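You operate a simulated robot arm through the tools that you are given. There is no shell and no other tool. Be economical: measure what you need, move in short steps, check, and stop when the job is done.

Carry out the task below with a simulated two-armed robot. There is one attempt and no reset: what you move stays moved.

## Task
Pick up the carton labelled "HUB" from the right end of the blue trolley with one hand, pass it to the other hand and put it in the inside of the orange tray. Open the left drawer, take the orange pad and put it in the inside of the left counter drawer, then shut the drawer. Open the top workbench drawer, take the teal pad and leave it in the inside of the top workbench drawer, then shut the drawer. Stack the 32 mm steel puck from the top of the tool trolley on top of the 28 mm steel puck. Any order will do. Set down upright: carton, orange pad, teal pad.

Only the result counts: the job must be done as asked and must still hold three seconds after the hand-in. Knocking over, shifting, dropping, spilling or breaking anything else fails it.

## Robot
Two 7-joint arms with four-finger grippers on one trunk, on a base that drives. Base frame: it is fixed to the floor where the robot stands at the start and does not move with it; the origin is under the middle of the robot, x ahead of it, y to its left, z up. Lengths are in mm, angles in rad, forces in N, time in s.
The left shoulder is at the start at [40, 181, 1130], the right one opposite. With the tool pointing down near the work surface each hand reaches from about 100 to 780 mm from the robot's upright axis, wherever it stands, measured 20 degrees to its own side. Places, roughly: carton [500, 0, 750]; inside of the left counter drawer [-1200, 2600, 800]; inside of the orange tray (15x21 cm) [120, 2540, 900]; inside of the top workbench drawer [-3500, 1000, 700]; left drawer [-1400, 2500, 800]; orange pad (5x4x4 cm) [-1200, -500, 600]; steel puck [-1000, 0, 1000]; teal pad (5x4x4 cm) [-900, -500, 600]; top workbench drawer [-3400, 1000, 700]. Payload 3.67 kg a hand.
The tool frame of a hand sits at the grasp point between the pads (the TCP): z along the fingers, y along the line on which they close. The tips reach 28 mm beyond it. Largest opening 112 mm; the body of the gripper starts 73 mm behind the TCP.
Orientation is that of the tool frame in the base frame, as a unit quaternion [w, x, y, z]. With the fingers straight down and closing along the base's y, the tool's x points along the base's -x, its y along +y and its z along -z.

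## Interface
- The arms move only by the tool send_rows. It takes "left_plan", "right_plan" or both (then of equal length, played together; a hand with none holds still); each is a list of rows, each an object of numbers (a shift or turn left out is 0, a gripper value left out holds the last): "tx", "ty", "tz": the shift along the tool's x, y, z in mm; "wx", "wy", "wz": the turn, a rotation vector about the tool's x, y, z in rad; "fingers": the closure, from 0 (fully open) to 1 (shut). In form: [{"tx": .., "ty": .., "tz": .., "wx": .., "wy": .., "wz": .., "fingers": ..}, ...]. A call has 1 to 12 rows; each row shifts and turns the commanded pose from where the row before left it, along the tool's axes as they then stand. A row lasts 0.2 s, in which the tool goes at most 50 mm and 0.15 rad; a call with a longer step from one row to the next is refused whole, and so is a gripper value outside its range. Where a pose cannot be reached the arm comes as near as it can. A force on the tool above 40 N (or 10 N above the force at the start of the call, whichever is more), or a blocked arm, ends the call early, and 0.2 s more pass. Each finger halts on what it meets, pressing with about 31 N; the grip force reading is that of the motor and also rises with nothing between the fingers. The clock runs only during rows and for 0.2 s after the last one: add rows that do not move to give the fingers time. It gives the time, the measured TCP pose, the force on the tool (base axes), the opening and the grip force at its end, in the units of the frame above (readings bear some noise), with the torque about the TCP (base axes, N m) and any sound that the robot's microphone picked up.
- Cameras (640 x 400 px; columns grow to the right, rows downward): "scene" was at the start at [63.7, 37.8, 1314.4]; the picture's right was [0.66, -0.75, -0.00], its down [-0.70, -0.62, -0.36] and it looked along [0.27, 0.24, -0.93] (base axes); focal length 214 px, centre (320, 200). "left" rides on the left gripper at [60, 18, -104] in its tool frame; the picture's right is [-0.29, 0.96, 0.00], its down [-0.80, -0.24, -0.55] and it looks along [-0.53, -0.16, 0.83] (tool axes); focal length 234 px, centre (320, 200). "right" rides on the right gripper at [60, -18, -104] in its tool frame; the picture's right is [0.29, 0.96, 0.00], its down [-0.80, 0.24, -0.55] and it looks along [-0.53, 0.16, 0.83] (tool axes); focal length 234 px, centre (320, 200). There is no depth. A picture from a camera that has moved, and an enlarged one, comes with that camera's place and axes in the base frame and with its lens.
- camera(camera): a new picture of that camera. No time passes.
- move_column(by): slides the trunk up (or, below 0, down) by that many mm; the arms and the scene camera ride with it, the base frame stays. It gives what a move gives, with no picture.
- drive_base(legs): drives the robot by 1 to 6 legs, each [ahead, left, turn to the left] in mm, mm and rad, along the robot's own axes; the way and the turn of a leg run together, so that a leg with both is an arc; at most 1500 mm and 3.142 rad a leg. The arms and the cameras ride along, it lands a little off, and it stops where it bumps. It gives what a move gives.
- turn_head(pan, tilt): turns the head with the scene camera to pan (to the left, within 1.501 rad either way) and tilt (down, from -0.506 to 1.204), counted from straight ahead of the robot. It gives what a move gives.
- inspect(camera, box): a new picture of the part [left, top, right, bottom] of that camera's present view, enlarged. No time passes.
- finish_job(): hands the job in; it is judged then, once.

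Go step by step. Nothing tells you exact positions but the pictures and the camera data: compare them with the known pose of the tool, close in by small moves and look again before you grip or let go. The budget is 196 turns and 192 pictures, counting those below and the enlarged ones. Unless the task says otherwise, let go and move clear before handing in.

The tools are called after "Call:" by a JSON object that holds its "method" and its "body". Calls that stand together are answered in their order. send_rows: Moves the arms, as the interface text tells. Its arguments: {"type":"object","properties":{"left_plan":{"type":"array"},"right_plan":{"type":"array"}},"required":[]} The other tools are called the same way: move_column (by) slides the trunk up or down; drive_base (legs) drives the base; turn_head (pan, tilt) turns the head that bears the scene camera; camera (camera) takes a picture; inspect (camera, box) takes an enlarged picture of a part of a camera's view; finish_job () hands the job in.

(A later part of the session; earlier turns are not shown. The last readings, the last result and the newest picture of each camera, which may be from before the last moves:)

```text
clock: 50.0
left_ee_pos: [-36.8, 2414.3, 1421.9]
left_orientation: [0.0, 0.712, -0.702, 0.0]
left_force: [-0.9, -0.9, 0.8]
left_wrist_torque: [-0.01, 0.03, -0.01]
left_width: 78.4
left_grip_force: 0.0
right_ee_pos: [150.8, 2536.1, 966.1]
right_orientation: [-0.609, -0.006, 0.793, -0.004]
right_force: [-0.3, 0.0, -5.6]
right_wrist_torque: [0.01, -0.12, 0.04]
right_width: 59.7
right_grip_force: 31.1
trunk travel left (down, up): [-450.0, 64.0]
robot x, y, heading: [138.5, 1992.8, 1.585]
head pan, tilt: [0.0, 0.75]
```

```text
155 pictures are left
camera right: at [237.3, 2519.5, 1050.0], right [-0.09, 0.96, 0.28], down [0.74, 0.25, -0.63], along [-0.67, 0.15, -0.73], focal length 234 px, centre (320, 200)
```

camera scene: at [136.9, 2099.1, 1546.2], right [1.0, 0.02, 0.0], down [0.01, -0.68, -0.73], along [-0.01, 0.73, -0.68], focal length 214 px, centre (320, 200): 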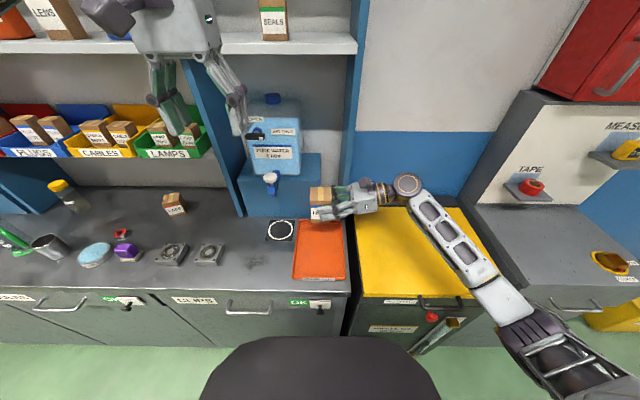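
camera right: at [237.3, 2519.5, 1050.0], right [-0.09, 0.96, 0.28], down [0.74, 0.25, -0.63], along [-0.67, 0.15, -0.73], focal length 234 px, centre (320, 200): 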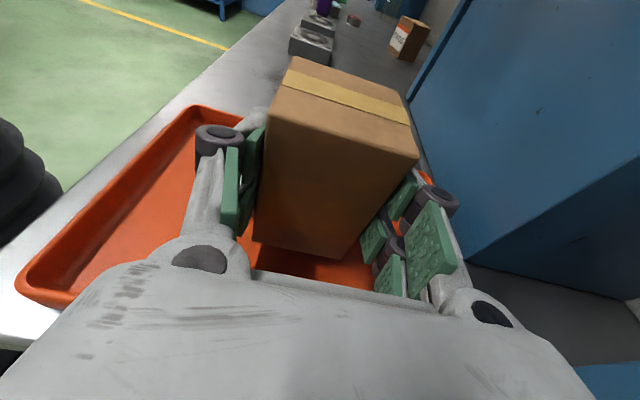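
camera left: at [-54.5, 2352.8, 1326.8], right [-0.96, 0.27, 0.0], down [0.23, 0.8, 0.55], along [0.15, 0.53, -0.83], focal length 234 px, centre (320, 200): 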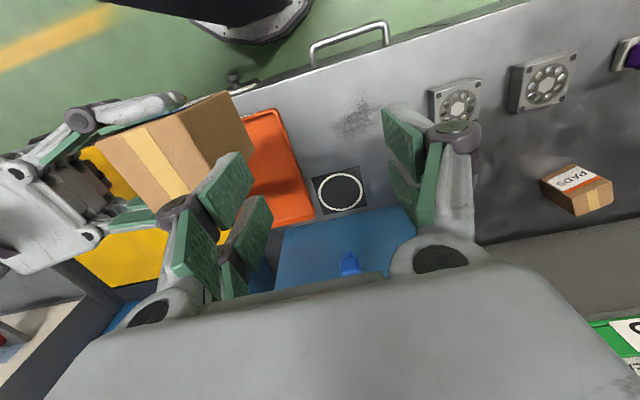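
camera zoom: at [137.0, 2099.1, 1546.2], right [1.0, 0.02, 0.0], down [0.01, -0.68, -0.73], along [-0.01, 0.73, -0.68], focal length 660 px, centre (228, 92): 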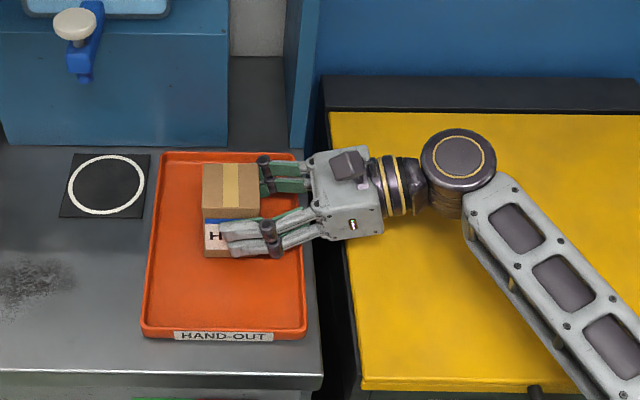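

I shift it a little towards the tray's middle and lower on, watching the force.

Call:
{"method": "send_rows", "body": {"right_plan": [{"ty": -24}, {"tx": -10, "tz": 2.6}, {"tx": -8, "tz": 2.1}, {}]}}

Call:
{"method": "send_rows", "body": {"right_plan": [{"tx": -4.8, "tz": 1.3}, {}]}}

Call:
{"method": "camera", "body": {"camera": "right"}}

```text
clock: 51.0
left_ee_pos: [-37.1, 2412.7, 1423.7]
left_orientation: [0.0, 0.713, -0.701, 0.0]
left_force: [-1.0, -0.5, -0.4]
left_wrist_torque: [-0.08, -0.01, -0.01]
left_width: 78.2
left_grip_force: 0.0
right_ee_pos: [150.3, 2512.0, 952.5]
right_orientation: [-0.61, -0.009, 0.792, -0.004]
right_force: [-3.4, 0.1, 24.2]
right_wrist_torque: [-0.73, 0.54, -0.23]
right_width: 60.0
right_grip_force: 31.4
trunk travel left (down, up): [-450.0, 64.0]
robot x, y, heading: [138.3, 1992.1, 1.587]
head pan, tilt: [0.0, 0.75]
```

```text
clock: 51.6
left_ee_pos: [-36.2, 2412.2, 1423.4]
left_orientation: [-0.001, 0.713, -0.701, -0.001]
left_force: [0.7, -1.0, 1.0]
left_wrist_torque: [0.01, 0.01, -0.01]
left_width: 78.3
left_grip_force: 0.1
right_ee_pos: [151.0, 2512.6, 945.4]
right_orientation: [-0.609, -0.007, 0.793, -0.003]
right_force: [-1.9, 3.3, 24.5]
right_wrist_torque: [0.06, 0.61, 0.01]
right_width: 60.0
right_grip_force: 31.3
trunk travel left (down, up): [-450.0, 64.0]
robot x, y, heading: [137.6, 1993.0, 1.585]
head pan, tilt: [0.0, 0.75]
```

```text
154 pictures are left
camera right: at [237.6, 2495.0, 1028.3], right [-0.09, 0.96, 0.28], down [0.74, 0.25, -0.63], along [-0.67, 0.15, -0.73], focal length 234 px, centre (320, 200)
```

right: 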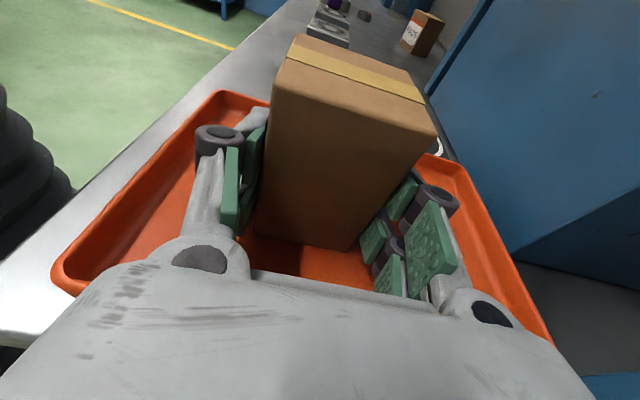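

HUB stands on the tray floor. I open and draw the hand back along its fingers.

Call:
{"method": "send_rows", "body": {"right_plan": [{"tx": 2}, {"fingers": 0.2}, {}, {}]}}

Call:
{"method": "camera", "body": {"camera": "right"}}

Call:
{"method": "send_rows", "body": {"right_plan": [{"tz": -20}, {"tz": -35}, {"tz": -40, "tx": 20}, {"tz": -20, "tx": 40}, {"tx": 45}, {"tx": 45}]}}

Call:
{"method": "inspect", "body": {"camera": "scene", "box": [260, 170, 440, 300]}}

```text
clock: 52.6
left_ee_pos: [-37.0, 2412.9, 1422.6]
left_orientation: [0.001, 0.712, -0.702, 0.0]
left_force: [-0.3, -0.2, -0.7]
left_wrist_torque: [0.01, -0.02, 0.02]
left_width: 78.4
left_grip_force: 0.1
right_ee_pos: [149.9, 2512.7, 944.9]
right_orientation: [-0.609, -0.007, 0.793, -0.006]
right_force: [-0.7, -0.2, 0.3]
right_wrist_torque: [0.0, 0.02, -0.01]
right_width: 89.6
right_grip_force: 0.0
trunk travel left (down, up): [-450.0, 64.0]
robot x, y, heading: [136.8, 1995.9, 1.584]
head pan, tilt: [0.0, 0.75]
```

```text
153 pictures are left
camera right: at [237.7, 2496.5, 1028.2], right [-0.09, 0.96, 0.28], down [0.74, 0.25, -0.63], along [-0.67, 0.15, -0.73], focal length 234 px, centre (320, 200)
```

right: 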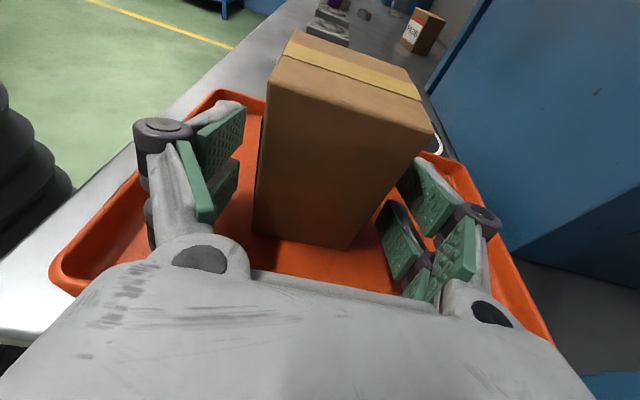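

```text
clock: 54.0
left_ee_pos: [-37.3, 2412.6, 1422.8]
left_orientation: [0.0, 0.713, -0.701, 0.0]
left_force: [0.4, 0.6, -0.1]
left_wrist_torque: [0.0, 0.0, 0.01]
left_width: 78.2
left_grip_force: 0.0
right_ee_pos: [225.1, 2515.0, 1122.1]
right_orientation: [-0.609, -0.006, 0.793, -0.005]
right_force: [0.5, 0.7, 0.4]
right_wrist_torque: [-0.04, -0.03, -0.02]
right_width: 89.5
right_grip_force: 0.0
trunk travel left (down, up): [-450.0, 64.0]
robot x, y, heading: [140.1, 1992.4, 1.585]
head pan, tilt: [0.0, 0.75]
```

```text
3.08 times, centred on (350, 235) of scene
camera zoom: at [136.6, 2098.7, 1546.2], right [1.0, 0.02, 0.0], down [0.01, -0.68, -0.73], along [-0.01, 0.73, -0.68], focal length 660 px, centre (228, 92)
```

zoom: 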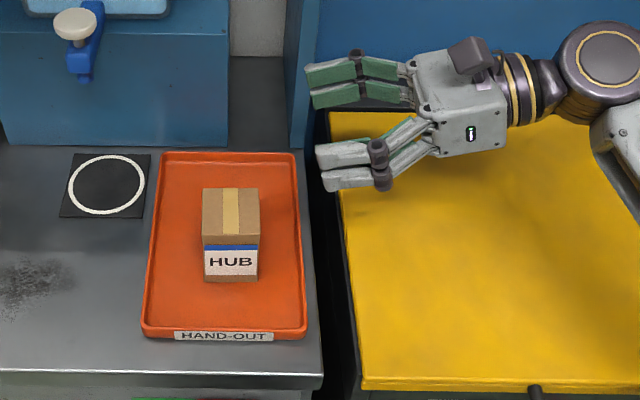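

HUB stands upright in the tray and is let go. Next the FUSES drawer, whose handle is near [-1417, 2410, 777]: I back off, lower the trunk and turn the left hand to point ahead with its fingers closing vertically.

Call:
{"method": "drive_base", "body": {"legs": [[-380, 0, -0.015]]}}

Call:
{"method": "send_rows", "body": {"left_plan": [{"wz": -0.143, "fingers": 0}, {"wz": -0.143}, {"wz": -0.143}, {"wz": -0.143}, {"wz": -0.143}, {"wz": -0.143}, {"wz": -0.143}, {"wz": -0.143}, {"wz": -0.143}, {"wz": -0.143}, {"wz": -0.141}], "right_plan": [{"wy": -0.145, "fingers": 0}, {"wy": -0.145}, {"wy": -0.145}, {"wy": -0.145}, {"wy": -0.145}, {"wy": -0.145}, {"wy": -0.145}, {"wy": -0.145}, {"wy": -0.149}, {}, {}]}}

Call:
{"method": "send_rows", "body": {"left_plan": [{"wx": 0.143}, {"wx": 0.143}, {"wx": 0.143}, {"wx": 0.143}, {"wx": 0.143}, {"wx": 0.143}, {"wx": 0.143}, {"wx": 0.143}, {"wx": 0.143}, {"wx": 0.143}, {"wx": 0.141}], "right_plan": [{"wz": -0.143}, {"wz": -0.143}, {"wz": -0.143}, {"wz": -0.143}, {"wz": -0.143}, {"wz": -0.143}, {"wz": -0.143}, {"wz": -0.143}, {"wz": -0.143}, {"wz": -0.143}, {"wz": -0.141}]}}

Call:
{"method": "turn_head", "body": {"pan": 0.7, "tilt": 0.5}}

Call:
{"method": "camera", "body": {"camera": "scene"}}

```text
clock: 56.4
left_ee_pos: [-26.5, 2037.9, 1422.3]
left_orientation: [0.001, 0.708, -0.706, 0.001]
left_force: [-0.3, 0.4, -0.1]
left_wrist_torque: [0.01, 0.02, 0.02]
left_width: 78.4
left_grip_force: 0.0
right_ee_pos: [235.6, 2137.7, 1119.9]
right_orientation: [-0.609, -0.001, 0.793, -0.002]
right_force: [0.0, 1.1, 0.6]
right_wrist_torque: [0.01, 0.01, 0.01]
right_width: 89.9
right_grip_force: 0.1
trunk travel left (down, up): [-450.0, 64.0]
robot x, y, heading: [140.7, 1618.0, 1.572]
head pan, tilt: [0.0, 0.75]
```

```text
clock: 58.8
left_ee_pos: [-28.6, 2037.5, 1422.1]
left_orientation: [0.0, 1.0, 0.002, 0.0]
left_force: [0.0, -0.5, 0.4]
left_wrist_torque: [0.0, 0.02, 0.01]
left_width: 111.8
left_grip_force: 0.2
right_ee_pos: [235.6, 2135.9, 1121.1]
right_orientation: [0.0, -0.002, 1.0, 0.0]
right_force: [0.4, 0.9, 0.3]
right_wrist_torque: [-0.02, 0.0, 0.01]
right_width: 111.9
right_grip_force: 0.0
trunk travel left (down, up): [-450.0, 64.0]
robot x, y, heading: [140.7, 1616.0, 1.574]
head pan, tilt: [0.0, 0.75]
```

```text
clock: 61.2
left_ee_pos: [7.8, 2103.6, 1479.4]
left_orientation: [-0.707, 0.707, 0.001, -0.001]
left_force: [0.5, 0.4, 0.0]
left_wrist_torque: [0.03, -0.02, 0.01]
left_width: 112.0
left_grip_force: 0.1
left hand out of reach, approached as far as the arm can: row 8, 9, 10, 11
right_ee_pos: [236.4, 2137.2, 1121.4]
right_orientation: [0.001, 0.709, -0.706, 0.0]
right_force: [0.3, 0.6, -0.7]
right_wrist_torque: [-0.04, 0.02, 0.0]
right_width: 112.0
right_grip_force: 0.0
trunk travel left (down, up): [-450.0, 64.0]
robot x, y, heading: [141.5, 1618.2, 1.571]
head pan, tilt: [0.0, 0.75]
```

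```text
clock: 62.3
left_ee_pos: [7.1, 2102.6, 1479.5]
left_orientation: [-0.706, 0.708, 0.001, -0.001]
left_force: [-0.9, 0.3, 0.1]
left_wrist_torque: [0.03, 0.01, 0.0]
left_width: 111.9
left_grip_force: 0.1
right_ee_pos: [235.0, 2135.9, 1121.3]
right_orientation: [-0.001, 0.708, -0.706, 0.0]
right_force: [0.9, -0.4, -0.4]
right_wrist_torque: [0.01, -0.01, 0.05]
right_width: 111.8
right_grip_force: 0.0
trunk travel left (down, up): [-450.0, 64.0]
robot x, y, heading: [143.2, 1616.2, 1.571]
head pan, tilt: [0.7, 0.499]
```

```text
151 pictures are left
camera scene: at [83.6, 1706.7, 1568.1], right [0.76, 0.65, 0.0], down [0.31, -0.37, -0.88], along [-0.57, 0.67, -0.48], focal length 214 px, centre (320, 200)
```

scene: 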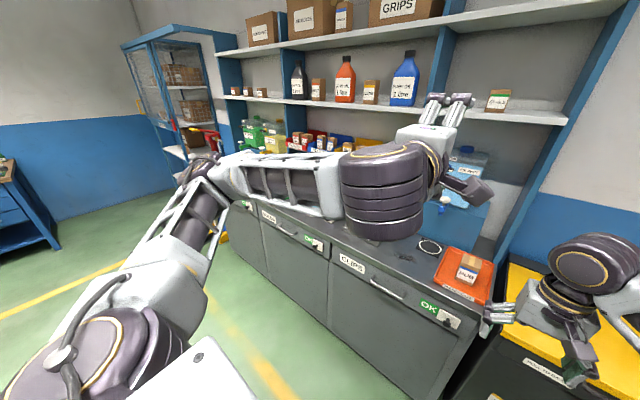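

The left hand was cramped up high; I lower the trunk, bring the hand down in front and drive sideways to the FUSES drawer.

Call:
{"method": "move_column", "body": {"by": -200}}

Call:
{"method": "send_rows", "body": {"left_plan": [{"ty": 45}, {"ty": 45}, {"ty": 45}, {"ty": 45}, {"ty": 45}, {"ty": 45}, {"ty": 45}, {}], "right_plan": [{"tx": 20}, {"tx": 20}, {"tx": 20}, {"tx": 20}, {"tx": 20}, {"tx": 20}, {"tz": 0}, {}]}}

Call:
{"method": "drive_base", "body": {"legs": [[0, 1388, 0]]}}

Call:
{"method": "turn_head", "body": {"pan": 0.2, "tilt": 0.6}}

Call:
{"method": "camera", "body": {"camera": "scene"}}

```text
clock: 64.5
left_ee_pos: [8.0, 2102.4, 1281.4]
left_orientation: [-0.707, 0.708, 0.001, -0.002]
left_force: [0.1, 0.8, -0.2]
left_wrist_torque: [-0.02, 0.0, -0.01]
left_width: 112.0
left_grip_force: 0.0
right_ee_pos: [235.7, 2135.6, 920.2]
right_orientation: [0.0, 0.708, -0.706, 0.001]
right_force: [-0.1, 0.1, 0.2]
right_wrist_torque: [-0.03, 0.03, 0.0]
right_width: 112.0
right_grip_force: 0.0
trunk travel left (down, up): [-250.0, 264.0]
robot x, y, heading: [137.8, 1615.0, 1.572]
head pan, tilt: [0.7, 0.499]
```

```text
clock: 66.3
left_ee_pos: [48.2, 2131.2, 984.9]
left_orientation: [-0.706, 0.708, 0.002, -0.003]
left_force: [-0.1, -0.2, -0.3]
left_wrist_torque: [0.0, 0.0, -0.02]
left_width: 111.7
left_grip_force: 0.0
left hand out of reach, approached as far as the arm can: row 1, 2, 3, 6, 7
right_ee_pos: [236.9, 2015.1, 921.9]
right_orientation: [-0.001, 0.709, -0.705, 0.0]
right_force: [0.0, -0.3, -0.3]
right_wrist_torque: [0.02, -0.03, 0.02]
right_width: 112.1
right_grip_force: 0.1
trunk travel left (down, up): [-250.0, 264.0]
robot x, y, heading: [144.1, 1618.1, 1.572]
head pan, tilt: [0.7, 0.499]
```

```text
clock: 73.5
left_ee_pos: [-1346.8, 2132.8, 983.7]
left_orientation: [-0.706, 0.709, 0.001, -0.001]
left_force: [-0.2, -0.4, 0.1]
left_wrist_torque: [-0.02, 0.02, 0.0]
left_width: 112.0
left_grip_force: 0.0
right_ee_pos: [-1159.7, 2016.5, 921.3]
right_orientation: [-0.001, -0.706, 0.708, 0.0]
right_force: [0.0, -0.4, 1.0]
right_wrist_torque: [-0.01, -0.01, 0.01]
right_width: 112.2
right_grip_force: 0.1
trunk travel left (down, up): [-250.0, 264.0]
robot x, y, heading: [-1259.6, 1620.2, 1.564]
head pan, tilt: [0.7, 0.499]
```

```text
clock: 74.4
left_ee_pos: [-1346.1, 2133.0, 984.1]
left_orientation: [-0.706, 0.708, 0.001, -0.001]
left_force: [-0.4, 0.9, 0.7]
left_wrist_torque: [0.01, -0.01, -0.02]
left_width: 111.9
left_grip_force: 0.1
right_ee_pos: [-1159.0, 2016.6, 921.7]
right_orientation: [0.0, -0.706, 0.708, 0.0]
right_force: [-0.9, 0.9, 0.8]
right_wrist_torque: [-0.01, -0.02, 0.0]
right_width: 111.9
right_grip_force: 0.1
trunk travel left (down, up): [-250.0, 264.0]
robot x, y, heading: [-1256.8, 1617.9, 1.565]
head pan, tilt: [0.201, 0.6]
```

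```text
150 pictures are left
camera scene: at [-1273.8, 1725.2, 1359.0], right [0.98, 0.2, 0.0], down [0.11, -0.55, -0.83], along [-0.16, 0.81, -0.56], focal length 214 px, centre (320, 200)
```

scene: 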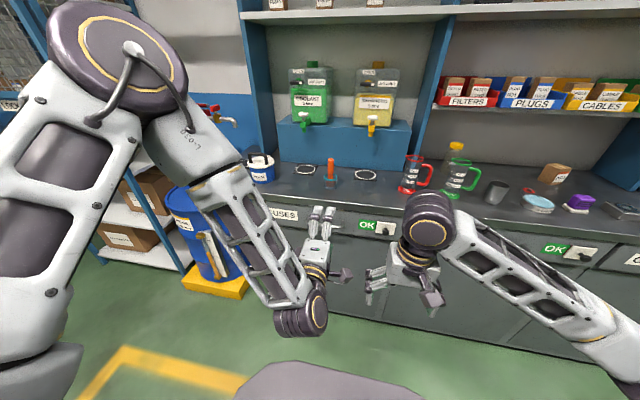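

The left hand is cramped close to the body in this posture; I reach it further ahead, which also brings it to the drawer.

Call:
{"method": "send_rows", "body": {"left_plan": [{"tz": 45}, {"tz": 45}, {"tz": 45}, {"tz": 20}, {}, {}]}}

Call:
{"method": "camera", "body": {"camera": "scene"}}

Call:
{"method": "camera", "body": {"camera": "left"}}

```text
clock: 75.8
left_ee_pos: [-1314.4, 2278.6, 1000.3]
left_orientation: [-0.704, 0.71, 0.002, -0.003]
left_force: [0.4, -0.3, 0.3]
left_wrist_torque: [-0.01, 0.01, -0.01]
left_width: 111.9
left_grip_force: 0.0
left hand out of reach, approached as far as the arm can: row 1, 2, 3, 4
right_ee_pos: [-1159.9, 2016.2, 922.3]
right_orientation: [-0.001, -0.706, 0.708, 0.0]
right_force: [0.3, -0.2, -0.6]
right_wrist_torque: [0.01, -0.01, 0.0]
right_width: 112.2
right_grip_force: 0.0
trunk travel left (down, up): [-250.0, 264.0]
robot x, y, heading: [-1259.7, 1620.8, 1.565]
head pan, tilt: [0.201, 0.6]
```

```text
149 pictures are left
camera scene: at [-1273.6, 1725.4, 1359.0], right [0.98, 0.2, 0.0], down [0.11, -0.55, -0.82], along [-0.16, 0.81, -0.57], focal length 214 px, centre (320, 200)
```

scene: 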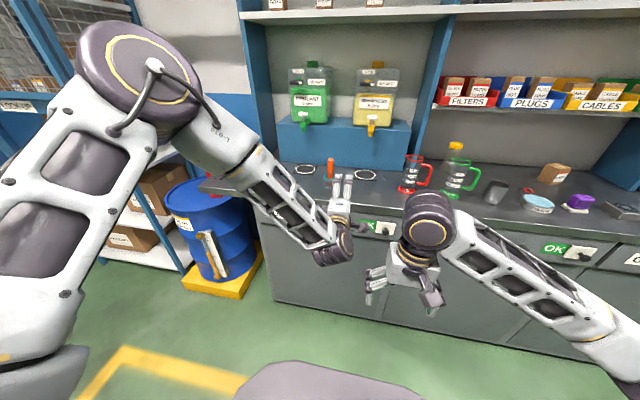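

```text
148 pictures are left
camera left: at [-1254.3, 2173.8, 983.5], right [-0.29, -0.01, -0.96], down [-0.79, -0.56, 0.24], along [-0.54, 0.83, 0.15], focal length 234 px, centre (320, 200)
```

left: 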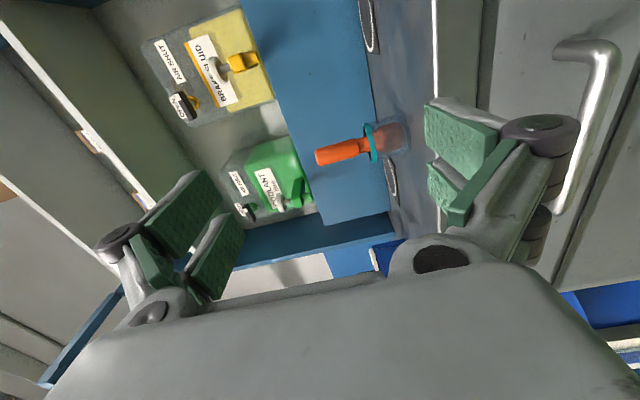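

That fully horizontal posture is at the limit of the wrist; I pitch the hand 40° downward, which still lets the fingers close across the handle bar.

Call:
{"method": "send_rows", "body": {"left_plan": [{"wx": -0.14}, {"wx": -0.14}, {"wx": -0.14}, {"wx": -0.14}, {"wx": -0.14}, {}, {}]}}

Call:
{"method": "camera", "body": {"camera": "scene"}}

Call:
{"method": "camera", "body": {"camera": "left"}}

```text
clock: 77.4
left_ee_pos: [-1315.1, 2279.1, 1000.2]
left_orientation: [-0.42, 0.908, 0.001, 0.0]
left_force: [0.0, -0.7, 0.1]
left_wrist_torque: [0.0, -0.04, 0.0]
left_width: 112.0
left_grip_force: 0.0
right_ee_pos: [-1159.0, 2017.1, 920.6]
right_orientation: [0.0, -0.706, 0.708, 0.0]
right_force: [0.5, 0.0, 0.0]
right_wrist_torque: [-0.02, -0.01, -0.03]
right_width: 112.1
right_grip_force: 0.0
trunk travel left (down, up): [-250.0, 264.0]
robot x, y, heading: [-1256.3, 1620.3, 1.561]
head pan, tilt: [0.201, 0.6]
```

```text
147 pictures are left
camera scene: at [-1273.8, 1725.4, 1359.0], right [0.98, 0.2, 0.0], down [0.11, -0.55, -0.82], along [-0.16, 0.81, -0.57], focal length 214 px, centre (320, 200)
```

scene: 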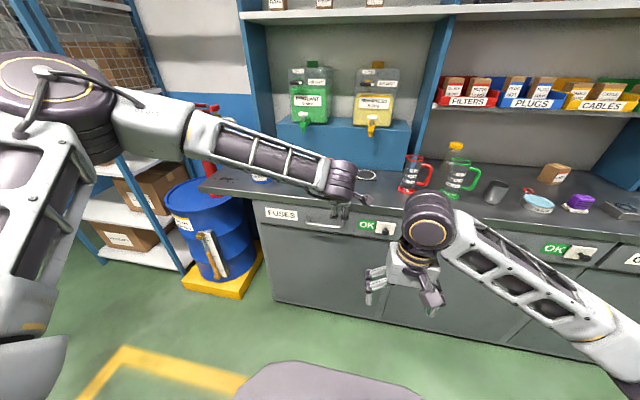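

```text
146 pictures are left
camera left: at [-1255.3, 2187.8, 1053.5], right [-0.29, -0.62, -0.73], down [-0.8, -0.27, 0.54], along [-0.53, 0.74, -0.42], focal length 234 px, centre (320, 200)
```

left: 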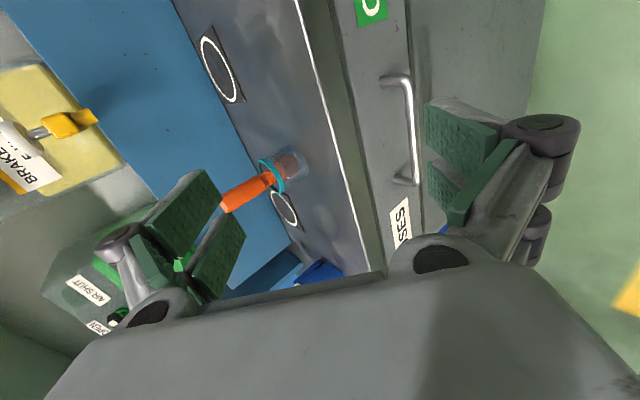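

The posture works now. I look closely at the handle to fix its place.

Call:
{"method": "inspect", "body": {"camera": "scene", "box": [240, 170, 420, 290]}}

Call:
{"method": "inspect", "body": {"camera": "left", "box": [300, 0, 500, 270]}}

```text
3.33 times, centred on (330, 230) of scene
camera zoom: at [-1273.8, 1725.4, 1359.0], right [0.98, 0.2, 0.0], down [0.11, -0.55, -0.82], along [-0.16, 0.81, -0.57], focal length 715 px, centre (287, 100)
```

zoom: 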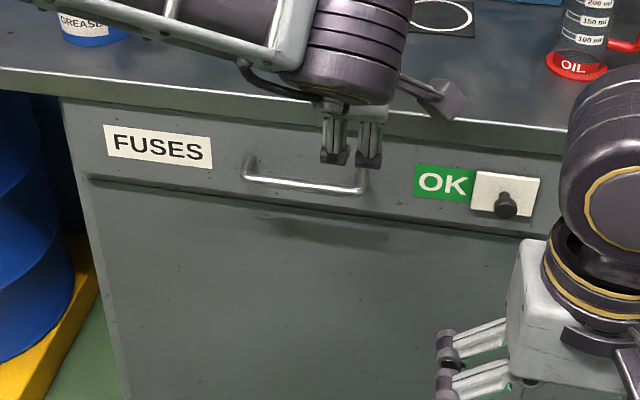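

```text
1.48 times, centred on (400, 135) of left
camera zoom: at [-1255.3, 2187.8, 1053.5], right [-0.29, -0.62, -0.73], down [-0.8, -0.27, 0.54], along [-0.53, 0.74, -0.42], focal length 347 px, centre (202, 296)
```

zoom: 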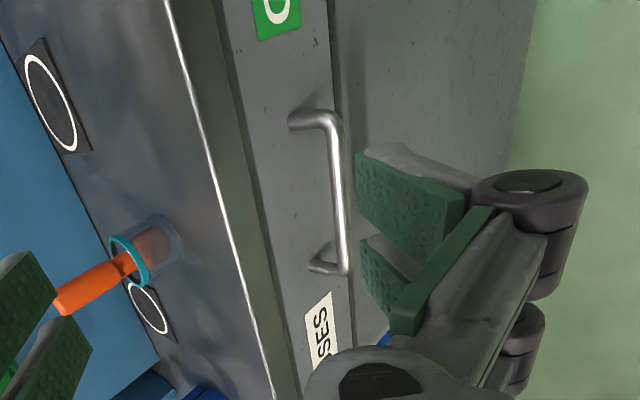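

The handle bar runs from about x -1455 to -1312 at y 2358, z 797. I flatten the hand's pitch to about 23° and go to a stand-off in front of it with the fingers half open.

Call:
{"method": "send_rows", "body": {"left_plan": [{"wx": 0.15, "fingers": 0.5}, {"wx": 0.15}, {"tx": -17, "ty": 39, "tz": 15}, {"tx": -17, "ty": 39, "tz": 15}, {"tx": -17, "ty": 39, "tz": 15}, {"tx": -17, "ty": 39, "tz": 15}, {}]}}

Call:
{"method": "camera", "body": {"camera": "left"}}

Call:
{"method": "inspect", "body": {"camera": "scene", "box": [240, 170, 420, 290]}}

```text
clock: 79.0
left_ee_pos: [-1370.2, 2276.4, 841.6]
left_orientation: [-0.548, 0.837, 0.004, -0.005]
left_force: [0.4, -0.2, 0.2]
left_wrist_torque: [0.02, 0.06, 0.02]
left_width: 55.8
left_grip_force: 0.0
left hand out of reach, approached as far as the arm can: row 6
right_ee_pos: [-1159.7, 2016.6, 921.5]
right_orientation: [0.0, -0.706, 0.708, 0.001]
right_force: [0.2, -0.1, 0.2]
right_wrist_torque: [0.04, 0.01, -0.05]
right_width: 112.0
right_grip_force: 0.1
trunk travel left (down, up): [-250.0, 264.0]
robot x, y, heading: [-1255.9, 1617.5, 1.566]
head pan, tilt: [0.201, 0.6]
```

```text
143 pictures are left
camera left: at [-1308.2, 2174.7, 867.3], right [-0.29, -0.39, -0.88], down [-0.79, -0.42, 0.45], along [-0.54, 0.82, -0.18], focal length 234 px, centre (320, 200)
```

left: 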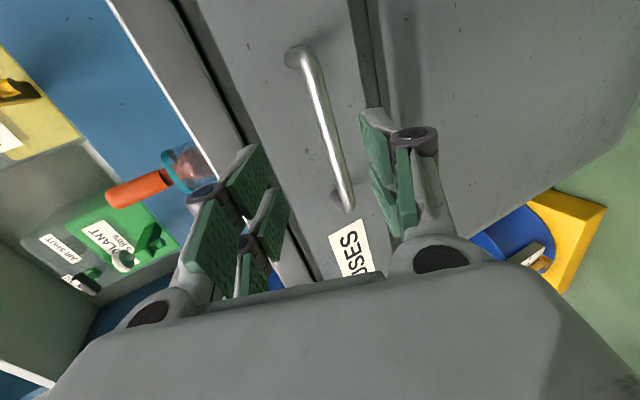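

```text
3.33 times, centred on (330, 230) of scene
camera zoom: at [-1272.9, 1724.2, 1359.1], right [0.98, 0.2, 0.0], down [0.11, -0.55, -0.83], along [-0.16, 0.81, -0.56], focal length 715 px, centre (287, 100)
```

zoom: 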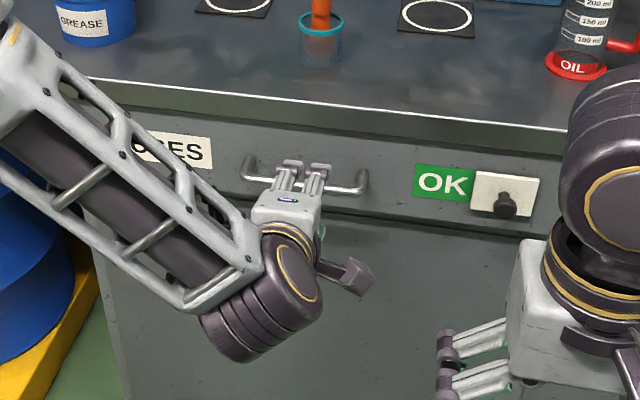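

The hand's axis meets the bar almost exactly. I move in along the fingers.

Call:
{"method": "send_rows", "body": {"left_plan": [{"tz": 25}, {"tz": 25}, {"tz": 20}, {}]}}

Call:
{"method": "camera", "body": {"camera": "left"}}

Call:
{"method": "inspect", "body": {"camera": "scene", "box": [240, 170, 420, 290]}}

```text
clock: 80.0
left_ee_pos: [-1361.8, 2340.2, 818.5]
left_orientation: [-0.549, 0.836, 0.002, -0.004]
left_force: [0.6, 0.8, -0.1]
left_wrist_torque: [0.02, -0.04, 0.0]
left_width: 56.0
left_grip_force: 0.0
left hand out of reach, approached as far as the arm can: row 1
right_ee_pos: [-1159.0, 2016.1, 920.6]
right_orientation: [0.0, -0.706, 0.709, 0.0]
right_force: [-0.1, 0.1, -0.1]
right_wrist_torque: [0.0, 0.02, 0.0]
right_width: 111.7
right_grip_force: 0.1
trunk travel left (down, up): [-250.0, 264.0]
robot x, y, heading: [-1257.7, 1614.5, 1.561]
head pan, tilt: [0.201, 0.6]
```

```text
141 pictures are left
camera left: at [-1302.1, 2238.4, 844.2], right [-0.29, -0.38, -0.88], down [-0.79, -0.42, 0.44], along [-0.54, 0.82, -0.18], focal length 234 px, centre (320, 200)
```

left: 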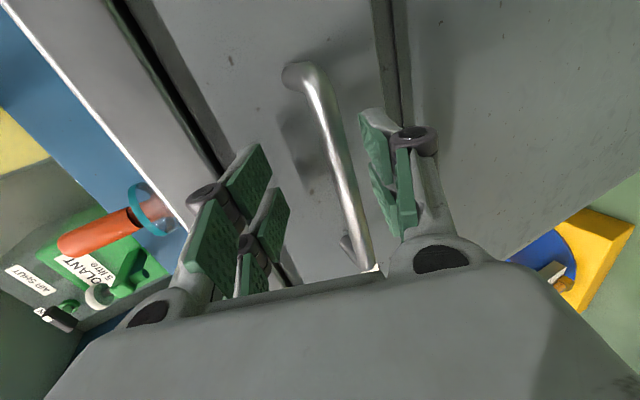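

```text
3.33 times, centred on (330, 230) of scene
camera zoom: at [-1273.7, 1724.8, 1359.1], right [0.98, 0.2, 0.0], down [0.11, -0.55, -0.83], along [-0.16, 0.81, -0.56], focal length 715 px, centre (287, 100)
```

zoom: 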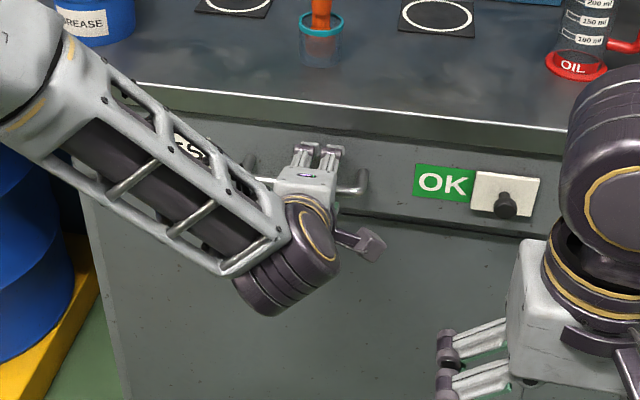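

The bar lies between the fingers, nearer the lower one; I lower the hand 10 mm and close on it.

Call:
{"method": "send_rows", "body": {"left_plan": [{"ty": 10, "tz": 4}, {}, {"fingers": 0.8}, {"fingers": 1}, {}, {}]}}

Call:
{"method": "camera", "body": {"camera": "left"}}

```text
clock: 81.4
left_ee_pos: [-1358.5, 2341.5, 805.2]
left_orientation: [-0.545, 0.839, 0.003, -0.003]
left_force: [0.8, -9.5, -19.5]
left_wrist_torque: [-0.34, -0.46, 0.63]
left_width: 13.6
left_grip_force: 45.2
left hand out of reach, approached as far as the arm can: row 1
right_ee_pos: [-1160.2, 2016.9, 921.2]
right_orientation: [-0.001, -0.706, 0.708, -0.001]
right_force: [-0.5, 0.5, 0.2]
right_wrist_torque: [0.0, 0.01, -0.01]
right_width: 112.0
right_grip_force: 0.0
trunk travel left (down, up): [-250.0, 264.0]
robot x, y, heading: [-1260.1, 1616.4, 1.567]
head pan, tilt: [0.201, 0.6]
```

```text
139 pictures are left
camera left: at [-1298.2, 2238.5, 832.3], right [-0.29, -0.39, -0.87], down [-0.79, -0.42, 0.45], along [-0.54, 0.82, -0.19], focal length 234 px, centre (320, 200)
```

left: 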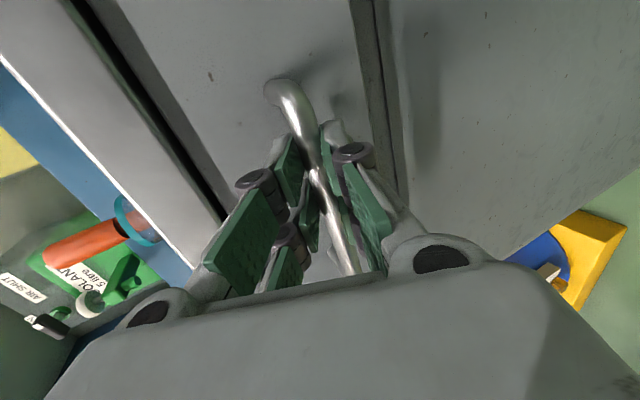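

The bar is gripped (13.6 mm). I pull by driving the base slowly back and check.

Call:
{"method": "drive_base", "body": {"legs": [[-60, 0, 0]]}}

Call:
{"method": "camera", "body": {"camera": "left"}}

Call:
{"method": "camera", "body": {"camera": "scene"}}

```text
clock: 82.4
left_ee_pos: [-1358.6, 2282.6, 805.5]
left_orientation: [-0.545, 0.838, 0.002, -0.004]
left_force: [2.7, -1.4, -34.0]
left_wrist_torque: [-0.22, -0.62, 0.39]
left_width: 13.2
left_grip_force: 45.0
right_ee_pos: [-1159.2, 1958.2, 920.9]
right_orientation: [-0.001, -0.705, 0.71, -0.001]
right_force: [0.5, -0.3, 0.0]
right_wrist_torque: [0.1, -0.01, 0.0]
right_width: 112.0
right_grip_force: 0.1
trunk travel left (down, up): [-250.0, 264.0]
robot x, y, heading: [-1259.2, 1559.9, 1.563]
head pan, tilt: [0.201, 0.6]
```

```text
138 pictures are left
camera left: at [-1298.2, 2179.7, 832.4], right [-0.29, -0.39, -0.87], down [-0.79, -0.42, 0.45], along [-0.54, 0.82, -0.19], focal length 234 px, centre (320, 200)
```

left: 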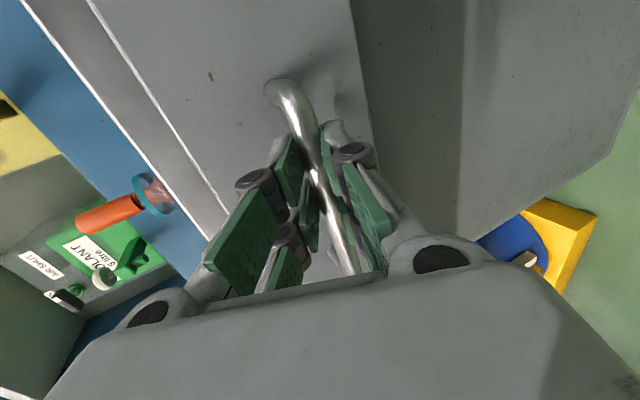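

```text
137 pictures are left
camera scene: at [-1274.1, 1667.4, 1358.8], right [0.98, 0.19, 0.0], down [0.11, -0.56, -0.82], along [-0.16, 0.81, -0.57], focal length 214 px, centre (320, 200)
```

scene: 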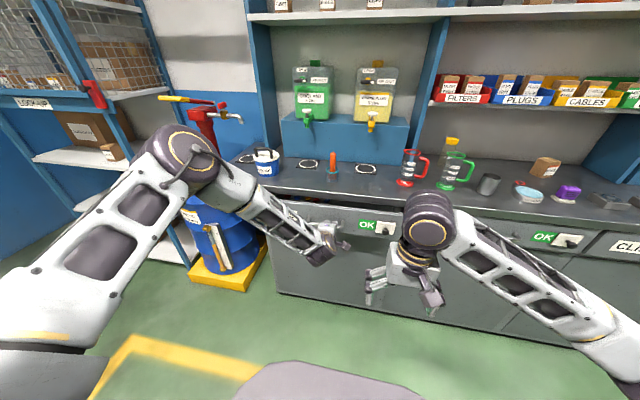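

The drawer follows. I ease the vertical strain and pull it further out.

Call:
{"method": "send_rows", "body": {"left_plan": [{"ty": 4}, {}]}}

Call:
{"method": "drive_base", "body": {"legs": [[-170, 0, 0]]}}

Call:
{"method": "camera", "body": {"camera": "scene"}}

```text
clock: 83.0
left_ee_pos: [-1358.3, 2280.5, 806.2]
left_orientation: [-0.546, 0.837, 0.003, -0.005]
left_force: [-1.9, -0.2, 10.0]
left_wrist_torque: [0.18, -0.82, -0.8]
left_width: 13.3
left_grip_force: 45.1
right_ee_pos: [-1159.3, 1955.6, 922.9]
right_orientation: [0.0, -0.706, 0.708, 0.0]
right_force: [-0.1, -0.4, -1.0]
right_wrist_torque: [-0.02, -0.02, 0.04]
right_width: 112.0
right_grip_force: 0.0
trunk travel left (down, up): [-250.0, 264.0]
robot x, y, heading: [-1257.7, 1556.0, 1.568]
head pan, tilt: [0.201, 0.6]
```

```text
clock: 84.5
left_ee_pos: [-1356.5, 2108.1, 806.4]
left_orientation: [-0.545, 0.838, 0.002, -0.003]
left_force: [-3.8, -0.3, 18.4]
left_wrist_torque: [0.47, -0.66, 0.28]
left_width: 13.1
left_grip_force: 45.0
right_ee_pos: [-1161.2, 1784.1, 923.0]
right_orientation: [0.001, -0.705, 0.709, 0.0]
right_force: [-0.4, -0.2, 0.1]
right_wrist_torque: [0.0, 0.0, -0.02]
right_width: 112.0
right_grip_force: 0.1
trunk travel left (down, up): [-250.0, 264.0]
robot x, y, heading: [-1257.5, 1387.1, 1.566]
head pan, tilt: [0.201, 0.6]
```

```text
136 pictures are left
camera scene: at [-1275.0, 1491.6, 1359.4], right [0.98, 0.19, 0.0], down [0.11, -0.55, -0.83], along [-0.16, 0.81, -0.56], focal length 214 px, centre (320, 200)
```

scene: 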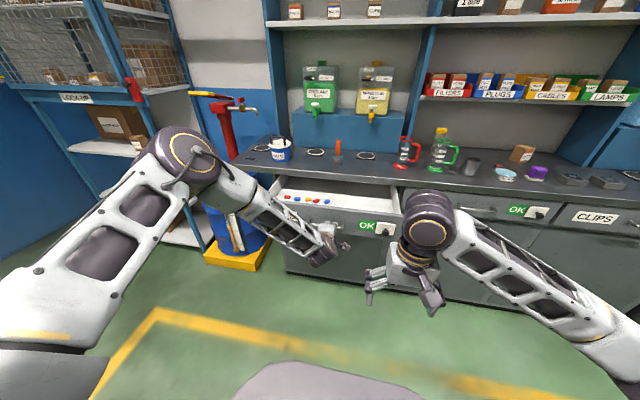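

The drawer is about 230 mm out. I let go of the bar, back out and look inside.

Call:
{"method": "send_rows", "body": {"left_plan": [{"fingers": 0.5}, {}, {}, {"tz": -30}, {"tz": -40}, {"tz": -40}, {}]}}

Call:
{"method": "inspect", "body": {"camera": "scene", "box": [240, 130, 440, 290]}}

```text
clock: 86.0
left_ee_pos: [-1355.8, 2010.3, 851.0]
left_orientation: [-0.545, 0.838, 0.002, -0.003]
left_force: [-0.4, -0.2, 0.3]
left_wrist_torque: [0.0, -0.02, 0.02]
left_width: 56.0
left_grip_force: 0.1
right_ee_pos: [-1160.2, 1787.9, 921.0]
right_orientation: [-0.001, -0.705, 0.709, -0.001]
right_force: [-0.1, 0.5, 0.6]
right_wrist_torque: [-0.03, -0.02, -0.03]
right_width: 111.9
right_grip_force: 0.0
trunk travel left (down, up): [-250.0, 264.0]
robot x, y, heading: [-1260.9, 1385.7, 1.563]
head pan, tilt: [0.201, 0.6]
```

```text
2.50 times, centred on (340, 210) of scene
camera zoom: at [-1274.5, 1495.9, 1358.9], right [0.98, 0.19, 0.0], down [0.11, -0.56, -0.82], along [-0.16, 0.81, -0.57], focal length 536 px, centre (270, 175)
```

zoom: 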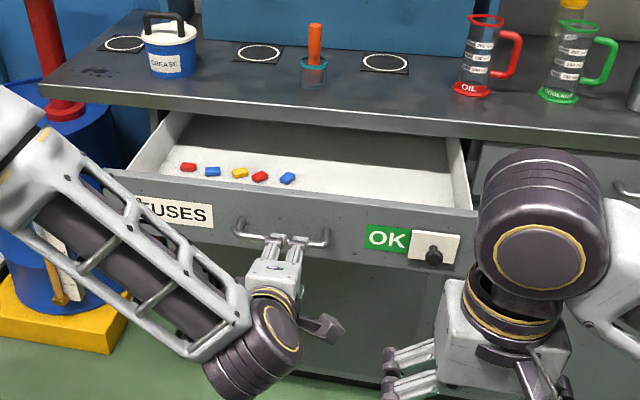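

The drawer has plenty of free room on its right side, away from the fuses. Next is the workbench: I turn left in place to face it and look.

Call:
{"method": "drive_base", "body": {"legs": [[-60, 0, 0], [0, 0, 1.575]]}}

Call:
{"method": "turn_head", "body": {"pan": 0, "tilt": 0.35}}

Call:
{"method": "camera", "body": {"camera": "scene"}}

```text
clock: 91.3
left_ee_pos: [-1878.5, 1216.9, 850.3]
left_orientation: [-0.379, 0.584, 0.601, -0.393]
left_force: [-0.9, 0.1, 0.2]
left_wrist_torque: [-0.02, 0.03, 0.0]
left_width: 56.0
left_grip_force: 0.0
right_ee_pos: [-1661.2, 1418.4, 920.9]
right_orientation: [0.0, 1.0, 0.008, 0.0]
right_force: [0.2, -0.5, -0.2]
right_wrist_torque: [0.01, 0.04, 0.04]
right_width: 112.1
right_grip_force: 0.0
trunk travel left (down, up): [-250.0, 264.0]
robot x, y, heading: [-1261.1, 1333.0, -3.125]
head pan, tilt: [0.201, 0.6]
```

```text
clock: 92.1
left_ee_pos: [-1878.8, 1218.2, 851.1]
left_orientation: [-0.378, 0.584, 0.601, -0.393]
left_force: [0.6, -0.3, -0.1]
left_wrist_torque: [-0.01, -0.02, -0.01]
left_width: 56.3
left_grip_force: 0.0
right_ee_pos: [-1660.9, 1419.2, 921.9]
right_orientation: [0.0, 1.0, 0.009, 0.0]
right_force: [0.3, 0.1, -0.2]
right_wrist_torque: [-0.04, 0.02, 0.0]
right_width: 112.1
right_grip_force: 0.0
trunk travel left (down, up): [-250.0, 264.0]
robot x, y, heading: [-1258.6, 1326.9, -3.126]
head pan, tilt: [0.0, 0.351]
```

```text
134 pictures are left
camera scene: at [-1371.7, 1327.7, 1381.7], right [-0.02, 1.0, 0.0], down [0.34, 0.01, -0.94], along [-0.94, -0.02, -0.34], focal length 214 px, centre (320, 200)
```

scene: 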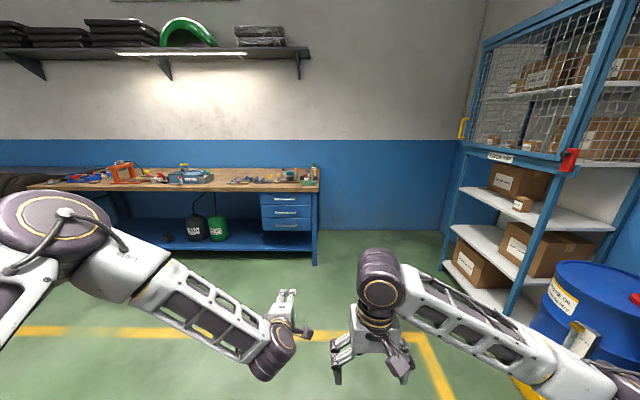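

The workbench has a three-drawer block at its right end. I zoom in.

Call:
{"method": "inspect", "body": {"camera": "scene", "box": [230, 150, 340, 270]}}

```text
3.33 times, centred on (285, 210) of scene
camera zoom: at [-1371.7, 1327.7, 1381.7], right [-0.02, 1.0, 0.0], down [0.34, 0.01, -0.94], along [-0.94, -0.02, -0.34], focal length 715 px, centre (437, 167)
```

zoom: 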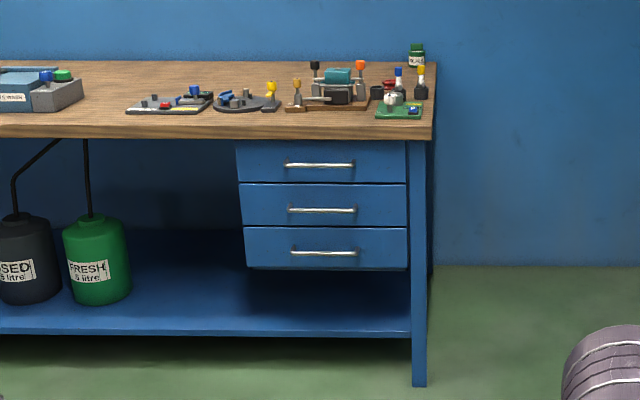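

The top handle is at about [-3310, 945, 685]. I drive nearer, keeping the hand posture that worked, and lower the trunk.

Call:
{"method": "drive_base", "body": {"legs": [[1080, 280, -0.016]]}}

Call:
{"method": "move_column", "body": {"by": -115}}

Call:
{"method": "turn_head", "body": {"pan": 0.1, "tilt": 0.6}}

Call:
{"method": "camera", "body": {"camera": "scene"}}

Call:
{"method": "camera", "body": {"camera": "left"}}

```text
clock: 97.9
left_ee_pos: [-2978.1, 943.5, 851.1]
left_orientation: [-0.383, 0.591, 0.595, -0.388]
left_force: [0.2, 0.8, -0.2]
left_wrist_torque: [0.02, 0.03, 0.03]
left_width: 55.7
left_grip_force: 0.1
right_ee_pos: [-2756.7, 1138.7, 920.9]
right_orientation: [0.0, 1.0, -0.002, -0.001]
right_force: [0.6, -0.1, 0.1]
right_wrist_torque: [-0.01, -0.02, 0.01]
right_width: 112.0
right_grip_force: 0.0
trunk travel left (down, up): [-250.0, 264.0]
robot x, y, heading: [-2358.8, 1041.3, 3.133]
head pan, tilt: [0.0, 0.351]
```

```text
clock: 99.3
left_ee_pos: [-2979.4, 944.6, 735.5]
left_orientation: [-0.382, 0.591, 0.595, -0.389]
left_force: [-0.5, -0.4, -0.1]
left_wrist_torque: [0.03, -0.03, 0.0]
left_width: 56.0
left_grip_force: 0.0
right_ee_pos: [-2756.2, 1138.9, 807.1]
right_orientation: [0.0, 1.0, -0.002, 0.0]
right_force: [0.0, -0.5, 0.3]
right_wrist_torque: [-0.01, -0.01, -0.01]
right_width: 111.9
right_grip_force: 0.1
trunk travel left (down, up): [-135.0, 379.0]
robot x, y, heading: [-2356.0, 1041.7, 3.133]
head pan, tilt: [0.0, 0.351]
```

```text
clock: 100.1
left_ee_pos: [-2978.8, 942.7, 734.9]
left_orientation: [-0.383, 0.591, 0.594, -0.389]
left_force: [0.4, -0.3, -1.1]
left_wrist_torque: [0.0, -0.02, 0.0]
left_width: 55.8
left_grip_force: 0.0
right_ee_pos: [-2756.1, 1140.2, 807.4]
right_orientation: [0.0, 1.0, -0.003, 0.0]
right_force: [0.4, 0.1, 0.0]
right_wrist_torque: [0.0, 0.02, 0.03]
right_width: 112.1
right_grip_force: 0.1
trunk travel left (down, up): [-135.0, 379.0]
robot x, y, heading: [-2355.3, 1040.7, 3.133]
head pan, tilt: [0.099, 0.6]
```

```text
132 pictures are left
camera scene: at [-2464.1, 1033.7, 1243.7], right [-0.09, 1.0, 0.0], down [0.56, 0.05, -0.83], along [-0.82, -0.08, -0.56], focal length 214 px, centre (320, 200)
```

scene: 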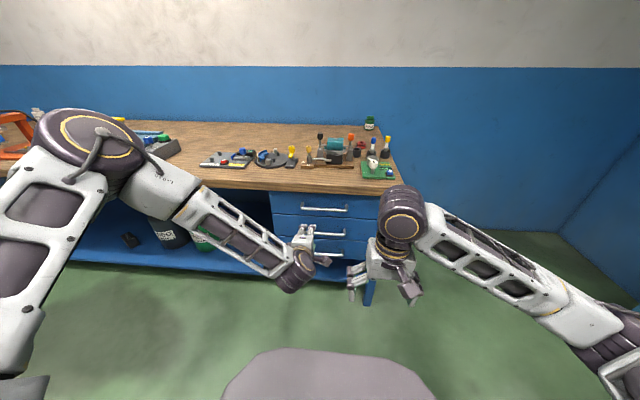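

```text
131 pictures are left
camera left: at [-2877.8, 1003.4, 761.4], right [0.39, -0.29, -0.87], down [0.42, -0.79, 0.45], along [-0.82, -0.54, -0.19], focal length 234 px, centre (320, 200)
```

left: 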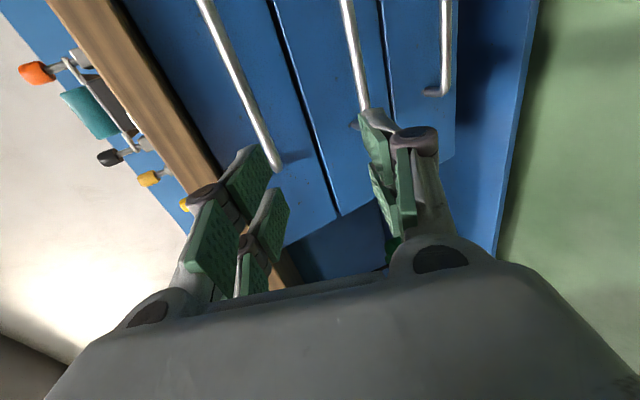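

I enlarge both views of the top handle to triangulate it.

Call:
{"method": "inspect", "body": {"camera": "scene", "box": [260, 170, 400, 290]}}

Call:
{"method": "inspect", "body": {"camera": "left", "box": [180, 0, 480, 250]}}

```text
3.33 times, centred on (330, 230) of scene
camera zoom: at [-2464.1, 1033.7, 1243.7], right [-0.09, 1.0, 0.0], down [0.56, 0.05, -0.83], along [-0.82, -0.08, -0.56], focal length 715 px, centre (287, 100)
```

zoom: 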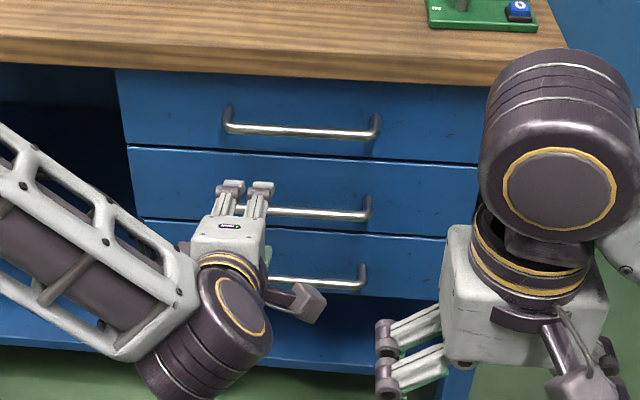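

```text
1.60 times, centred on (330, 125) of left
camera zoom: at [-2877.8, 1003.4, 761.4], right [0.39, -0.29, -0.87], down [0.42, -0.79, 0.45], along [-0.82, -0.54, -0.19], focal length 375 px, centre (304, 320)
```

zoom: 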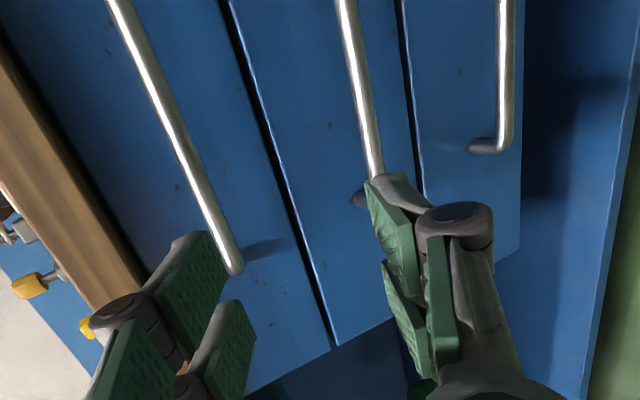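

The top handle bar runs y 895–1076 at x -3144, z 735. I raise the trunk by 40 mm and drive to the stand-off.

Call:
{"method": "move_column", "body": {"by": 40}}

Call:
{"method": "drive_base", "body": {"legs": [[80, -40, 0.008]]}}

Call:
{"method": "camera", "body": {"camera": "left"}}

```text
clock: 100.9
left_ee_pos: [-2979.0, 944.1, 774.8]
left_orientation: [-0.383, 0.591, 0.595, -0.388]
left_force: [-0.6, -0.3, 0.3]
left_wrist_torque: [0.01, 0.03, 0.01]
left_width: 56.2
left_grip_force: 0.0
right_ee_pos: [-2757.5, 1140.9, 846.3]
right_orientation: [0.0, 1.0, -0.003, 0.0]
right_force: [-1.0, 0.8, 0.6]
right_wrist_torque: [-0.01, -0.04, -0.02]
right_width: 111.9
right_grip_force: 0.1
trunk travel left (down, up): [-175.0, 339.0]
robot x, y, heading: [-2355.1, 1041.7, 3.132]
head pan, tilt: [0.099, 0.6]
```

```text
clock: 102.0
left_ee_pos: [-3059.1, 979.1, 776.1]
left_orientation: [-0.381, 0.589, 0.598, -0.389]
left_force: [-0.1, -0.6, 0.2]
left_wrist_torque: [0.01, -0.01, -0.02]
left_width: 56.0
left_grip_force: 0.1
right_ee_pos: [-2838.5, 1177.1, 847.2]
right_orientation: [0.001, 1.0, 0.001, 0.001]
right_force: [-0.8, -0.7, -0.5]
right_wrist_torque: [0.0, -0.05, 0.04]
right_width: 112.0
right_grip_force: 0.1
trunk travel left (down, up): [-175.0, 339.0]
robot x, y, heading: [-2440.6, 1078.5, -3.14]
head pan, tilt: [0.099, 0.6]
```

```text
128 pictures are left
camera left: at [-2958.7, 1039.4, 801.2], right [0.39, -0.28, -0.87], down [0.42, -0.79, 0.45], along [-0.82, -0.55, -0.19], focal length 234 px, centre (320, 200)
```

left: 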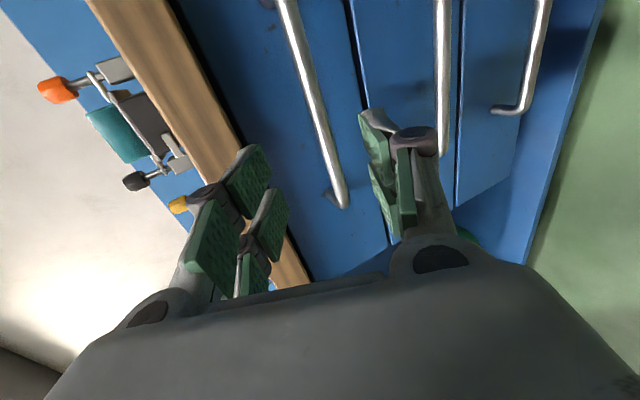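

The axis meets the bar again; I move in and check before closing.

Call:
{"method": "send_rows", "body": {"left_plan": [{"tz": 25, "ty": 4}, {"tz": 25}, {"tz": 22}, {}]}}

Call:
{"method": "camera", "body": {"camera": "left"}}

```text
clock: 103.0
left_ee_pos: [-3122.2, 977.7, 741.9]
left_orientation: [-0.381, 0.588, 0.597, -0.39]
left_force: [0.4, -0.2, 0.1]
left_wrist_torque: [0.06, -0.03, 0.0]
left_width: 56.0
left_grip_force: 0.0
right_ee_pos: [-2837.3, 1176.7, 847.1]
right_orientation: [0.001, 1.0, 0.002, 0.001]
right_force: [-0.2, -0.4, -0.4]
right_wrist_torque: [0.0, 0.0, -0.03]
right_width: 111.8
right_grip_force: 0.1
trunk travel left (down, up): [-175.0, 339.0]
robot x, y, heading: [-2440.6, 1082.4, -3.139]
head pan, tilt: [0.099, 0.6]
```

```text
127 pictures are left
camera left: at [-3022.0, 1038.1, 769.0], right [0.39, -0.28, -0.87], down [0.42, -0.79, 0.45], along [-0.82, -0.55, -0.19], focal length 234 px, centre (320, 200)
```

left: 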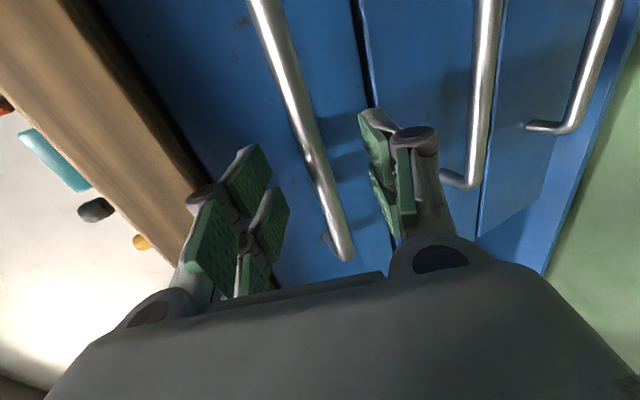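

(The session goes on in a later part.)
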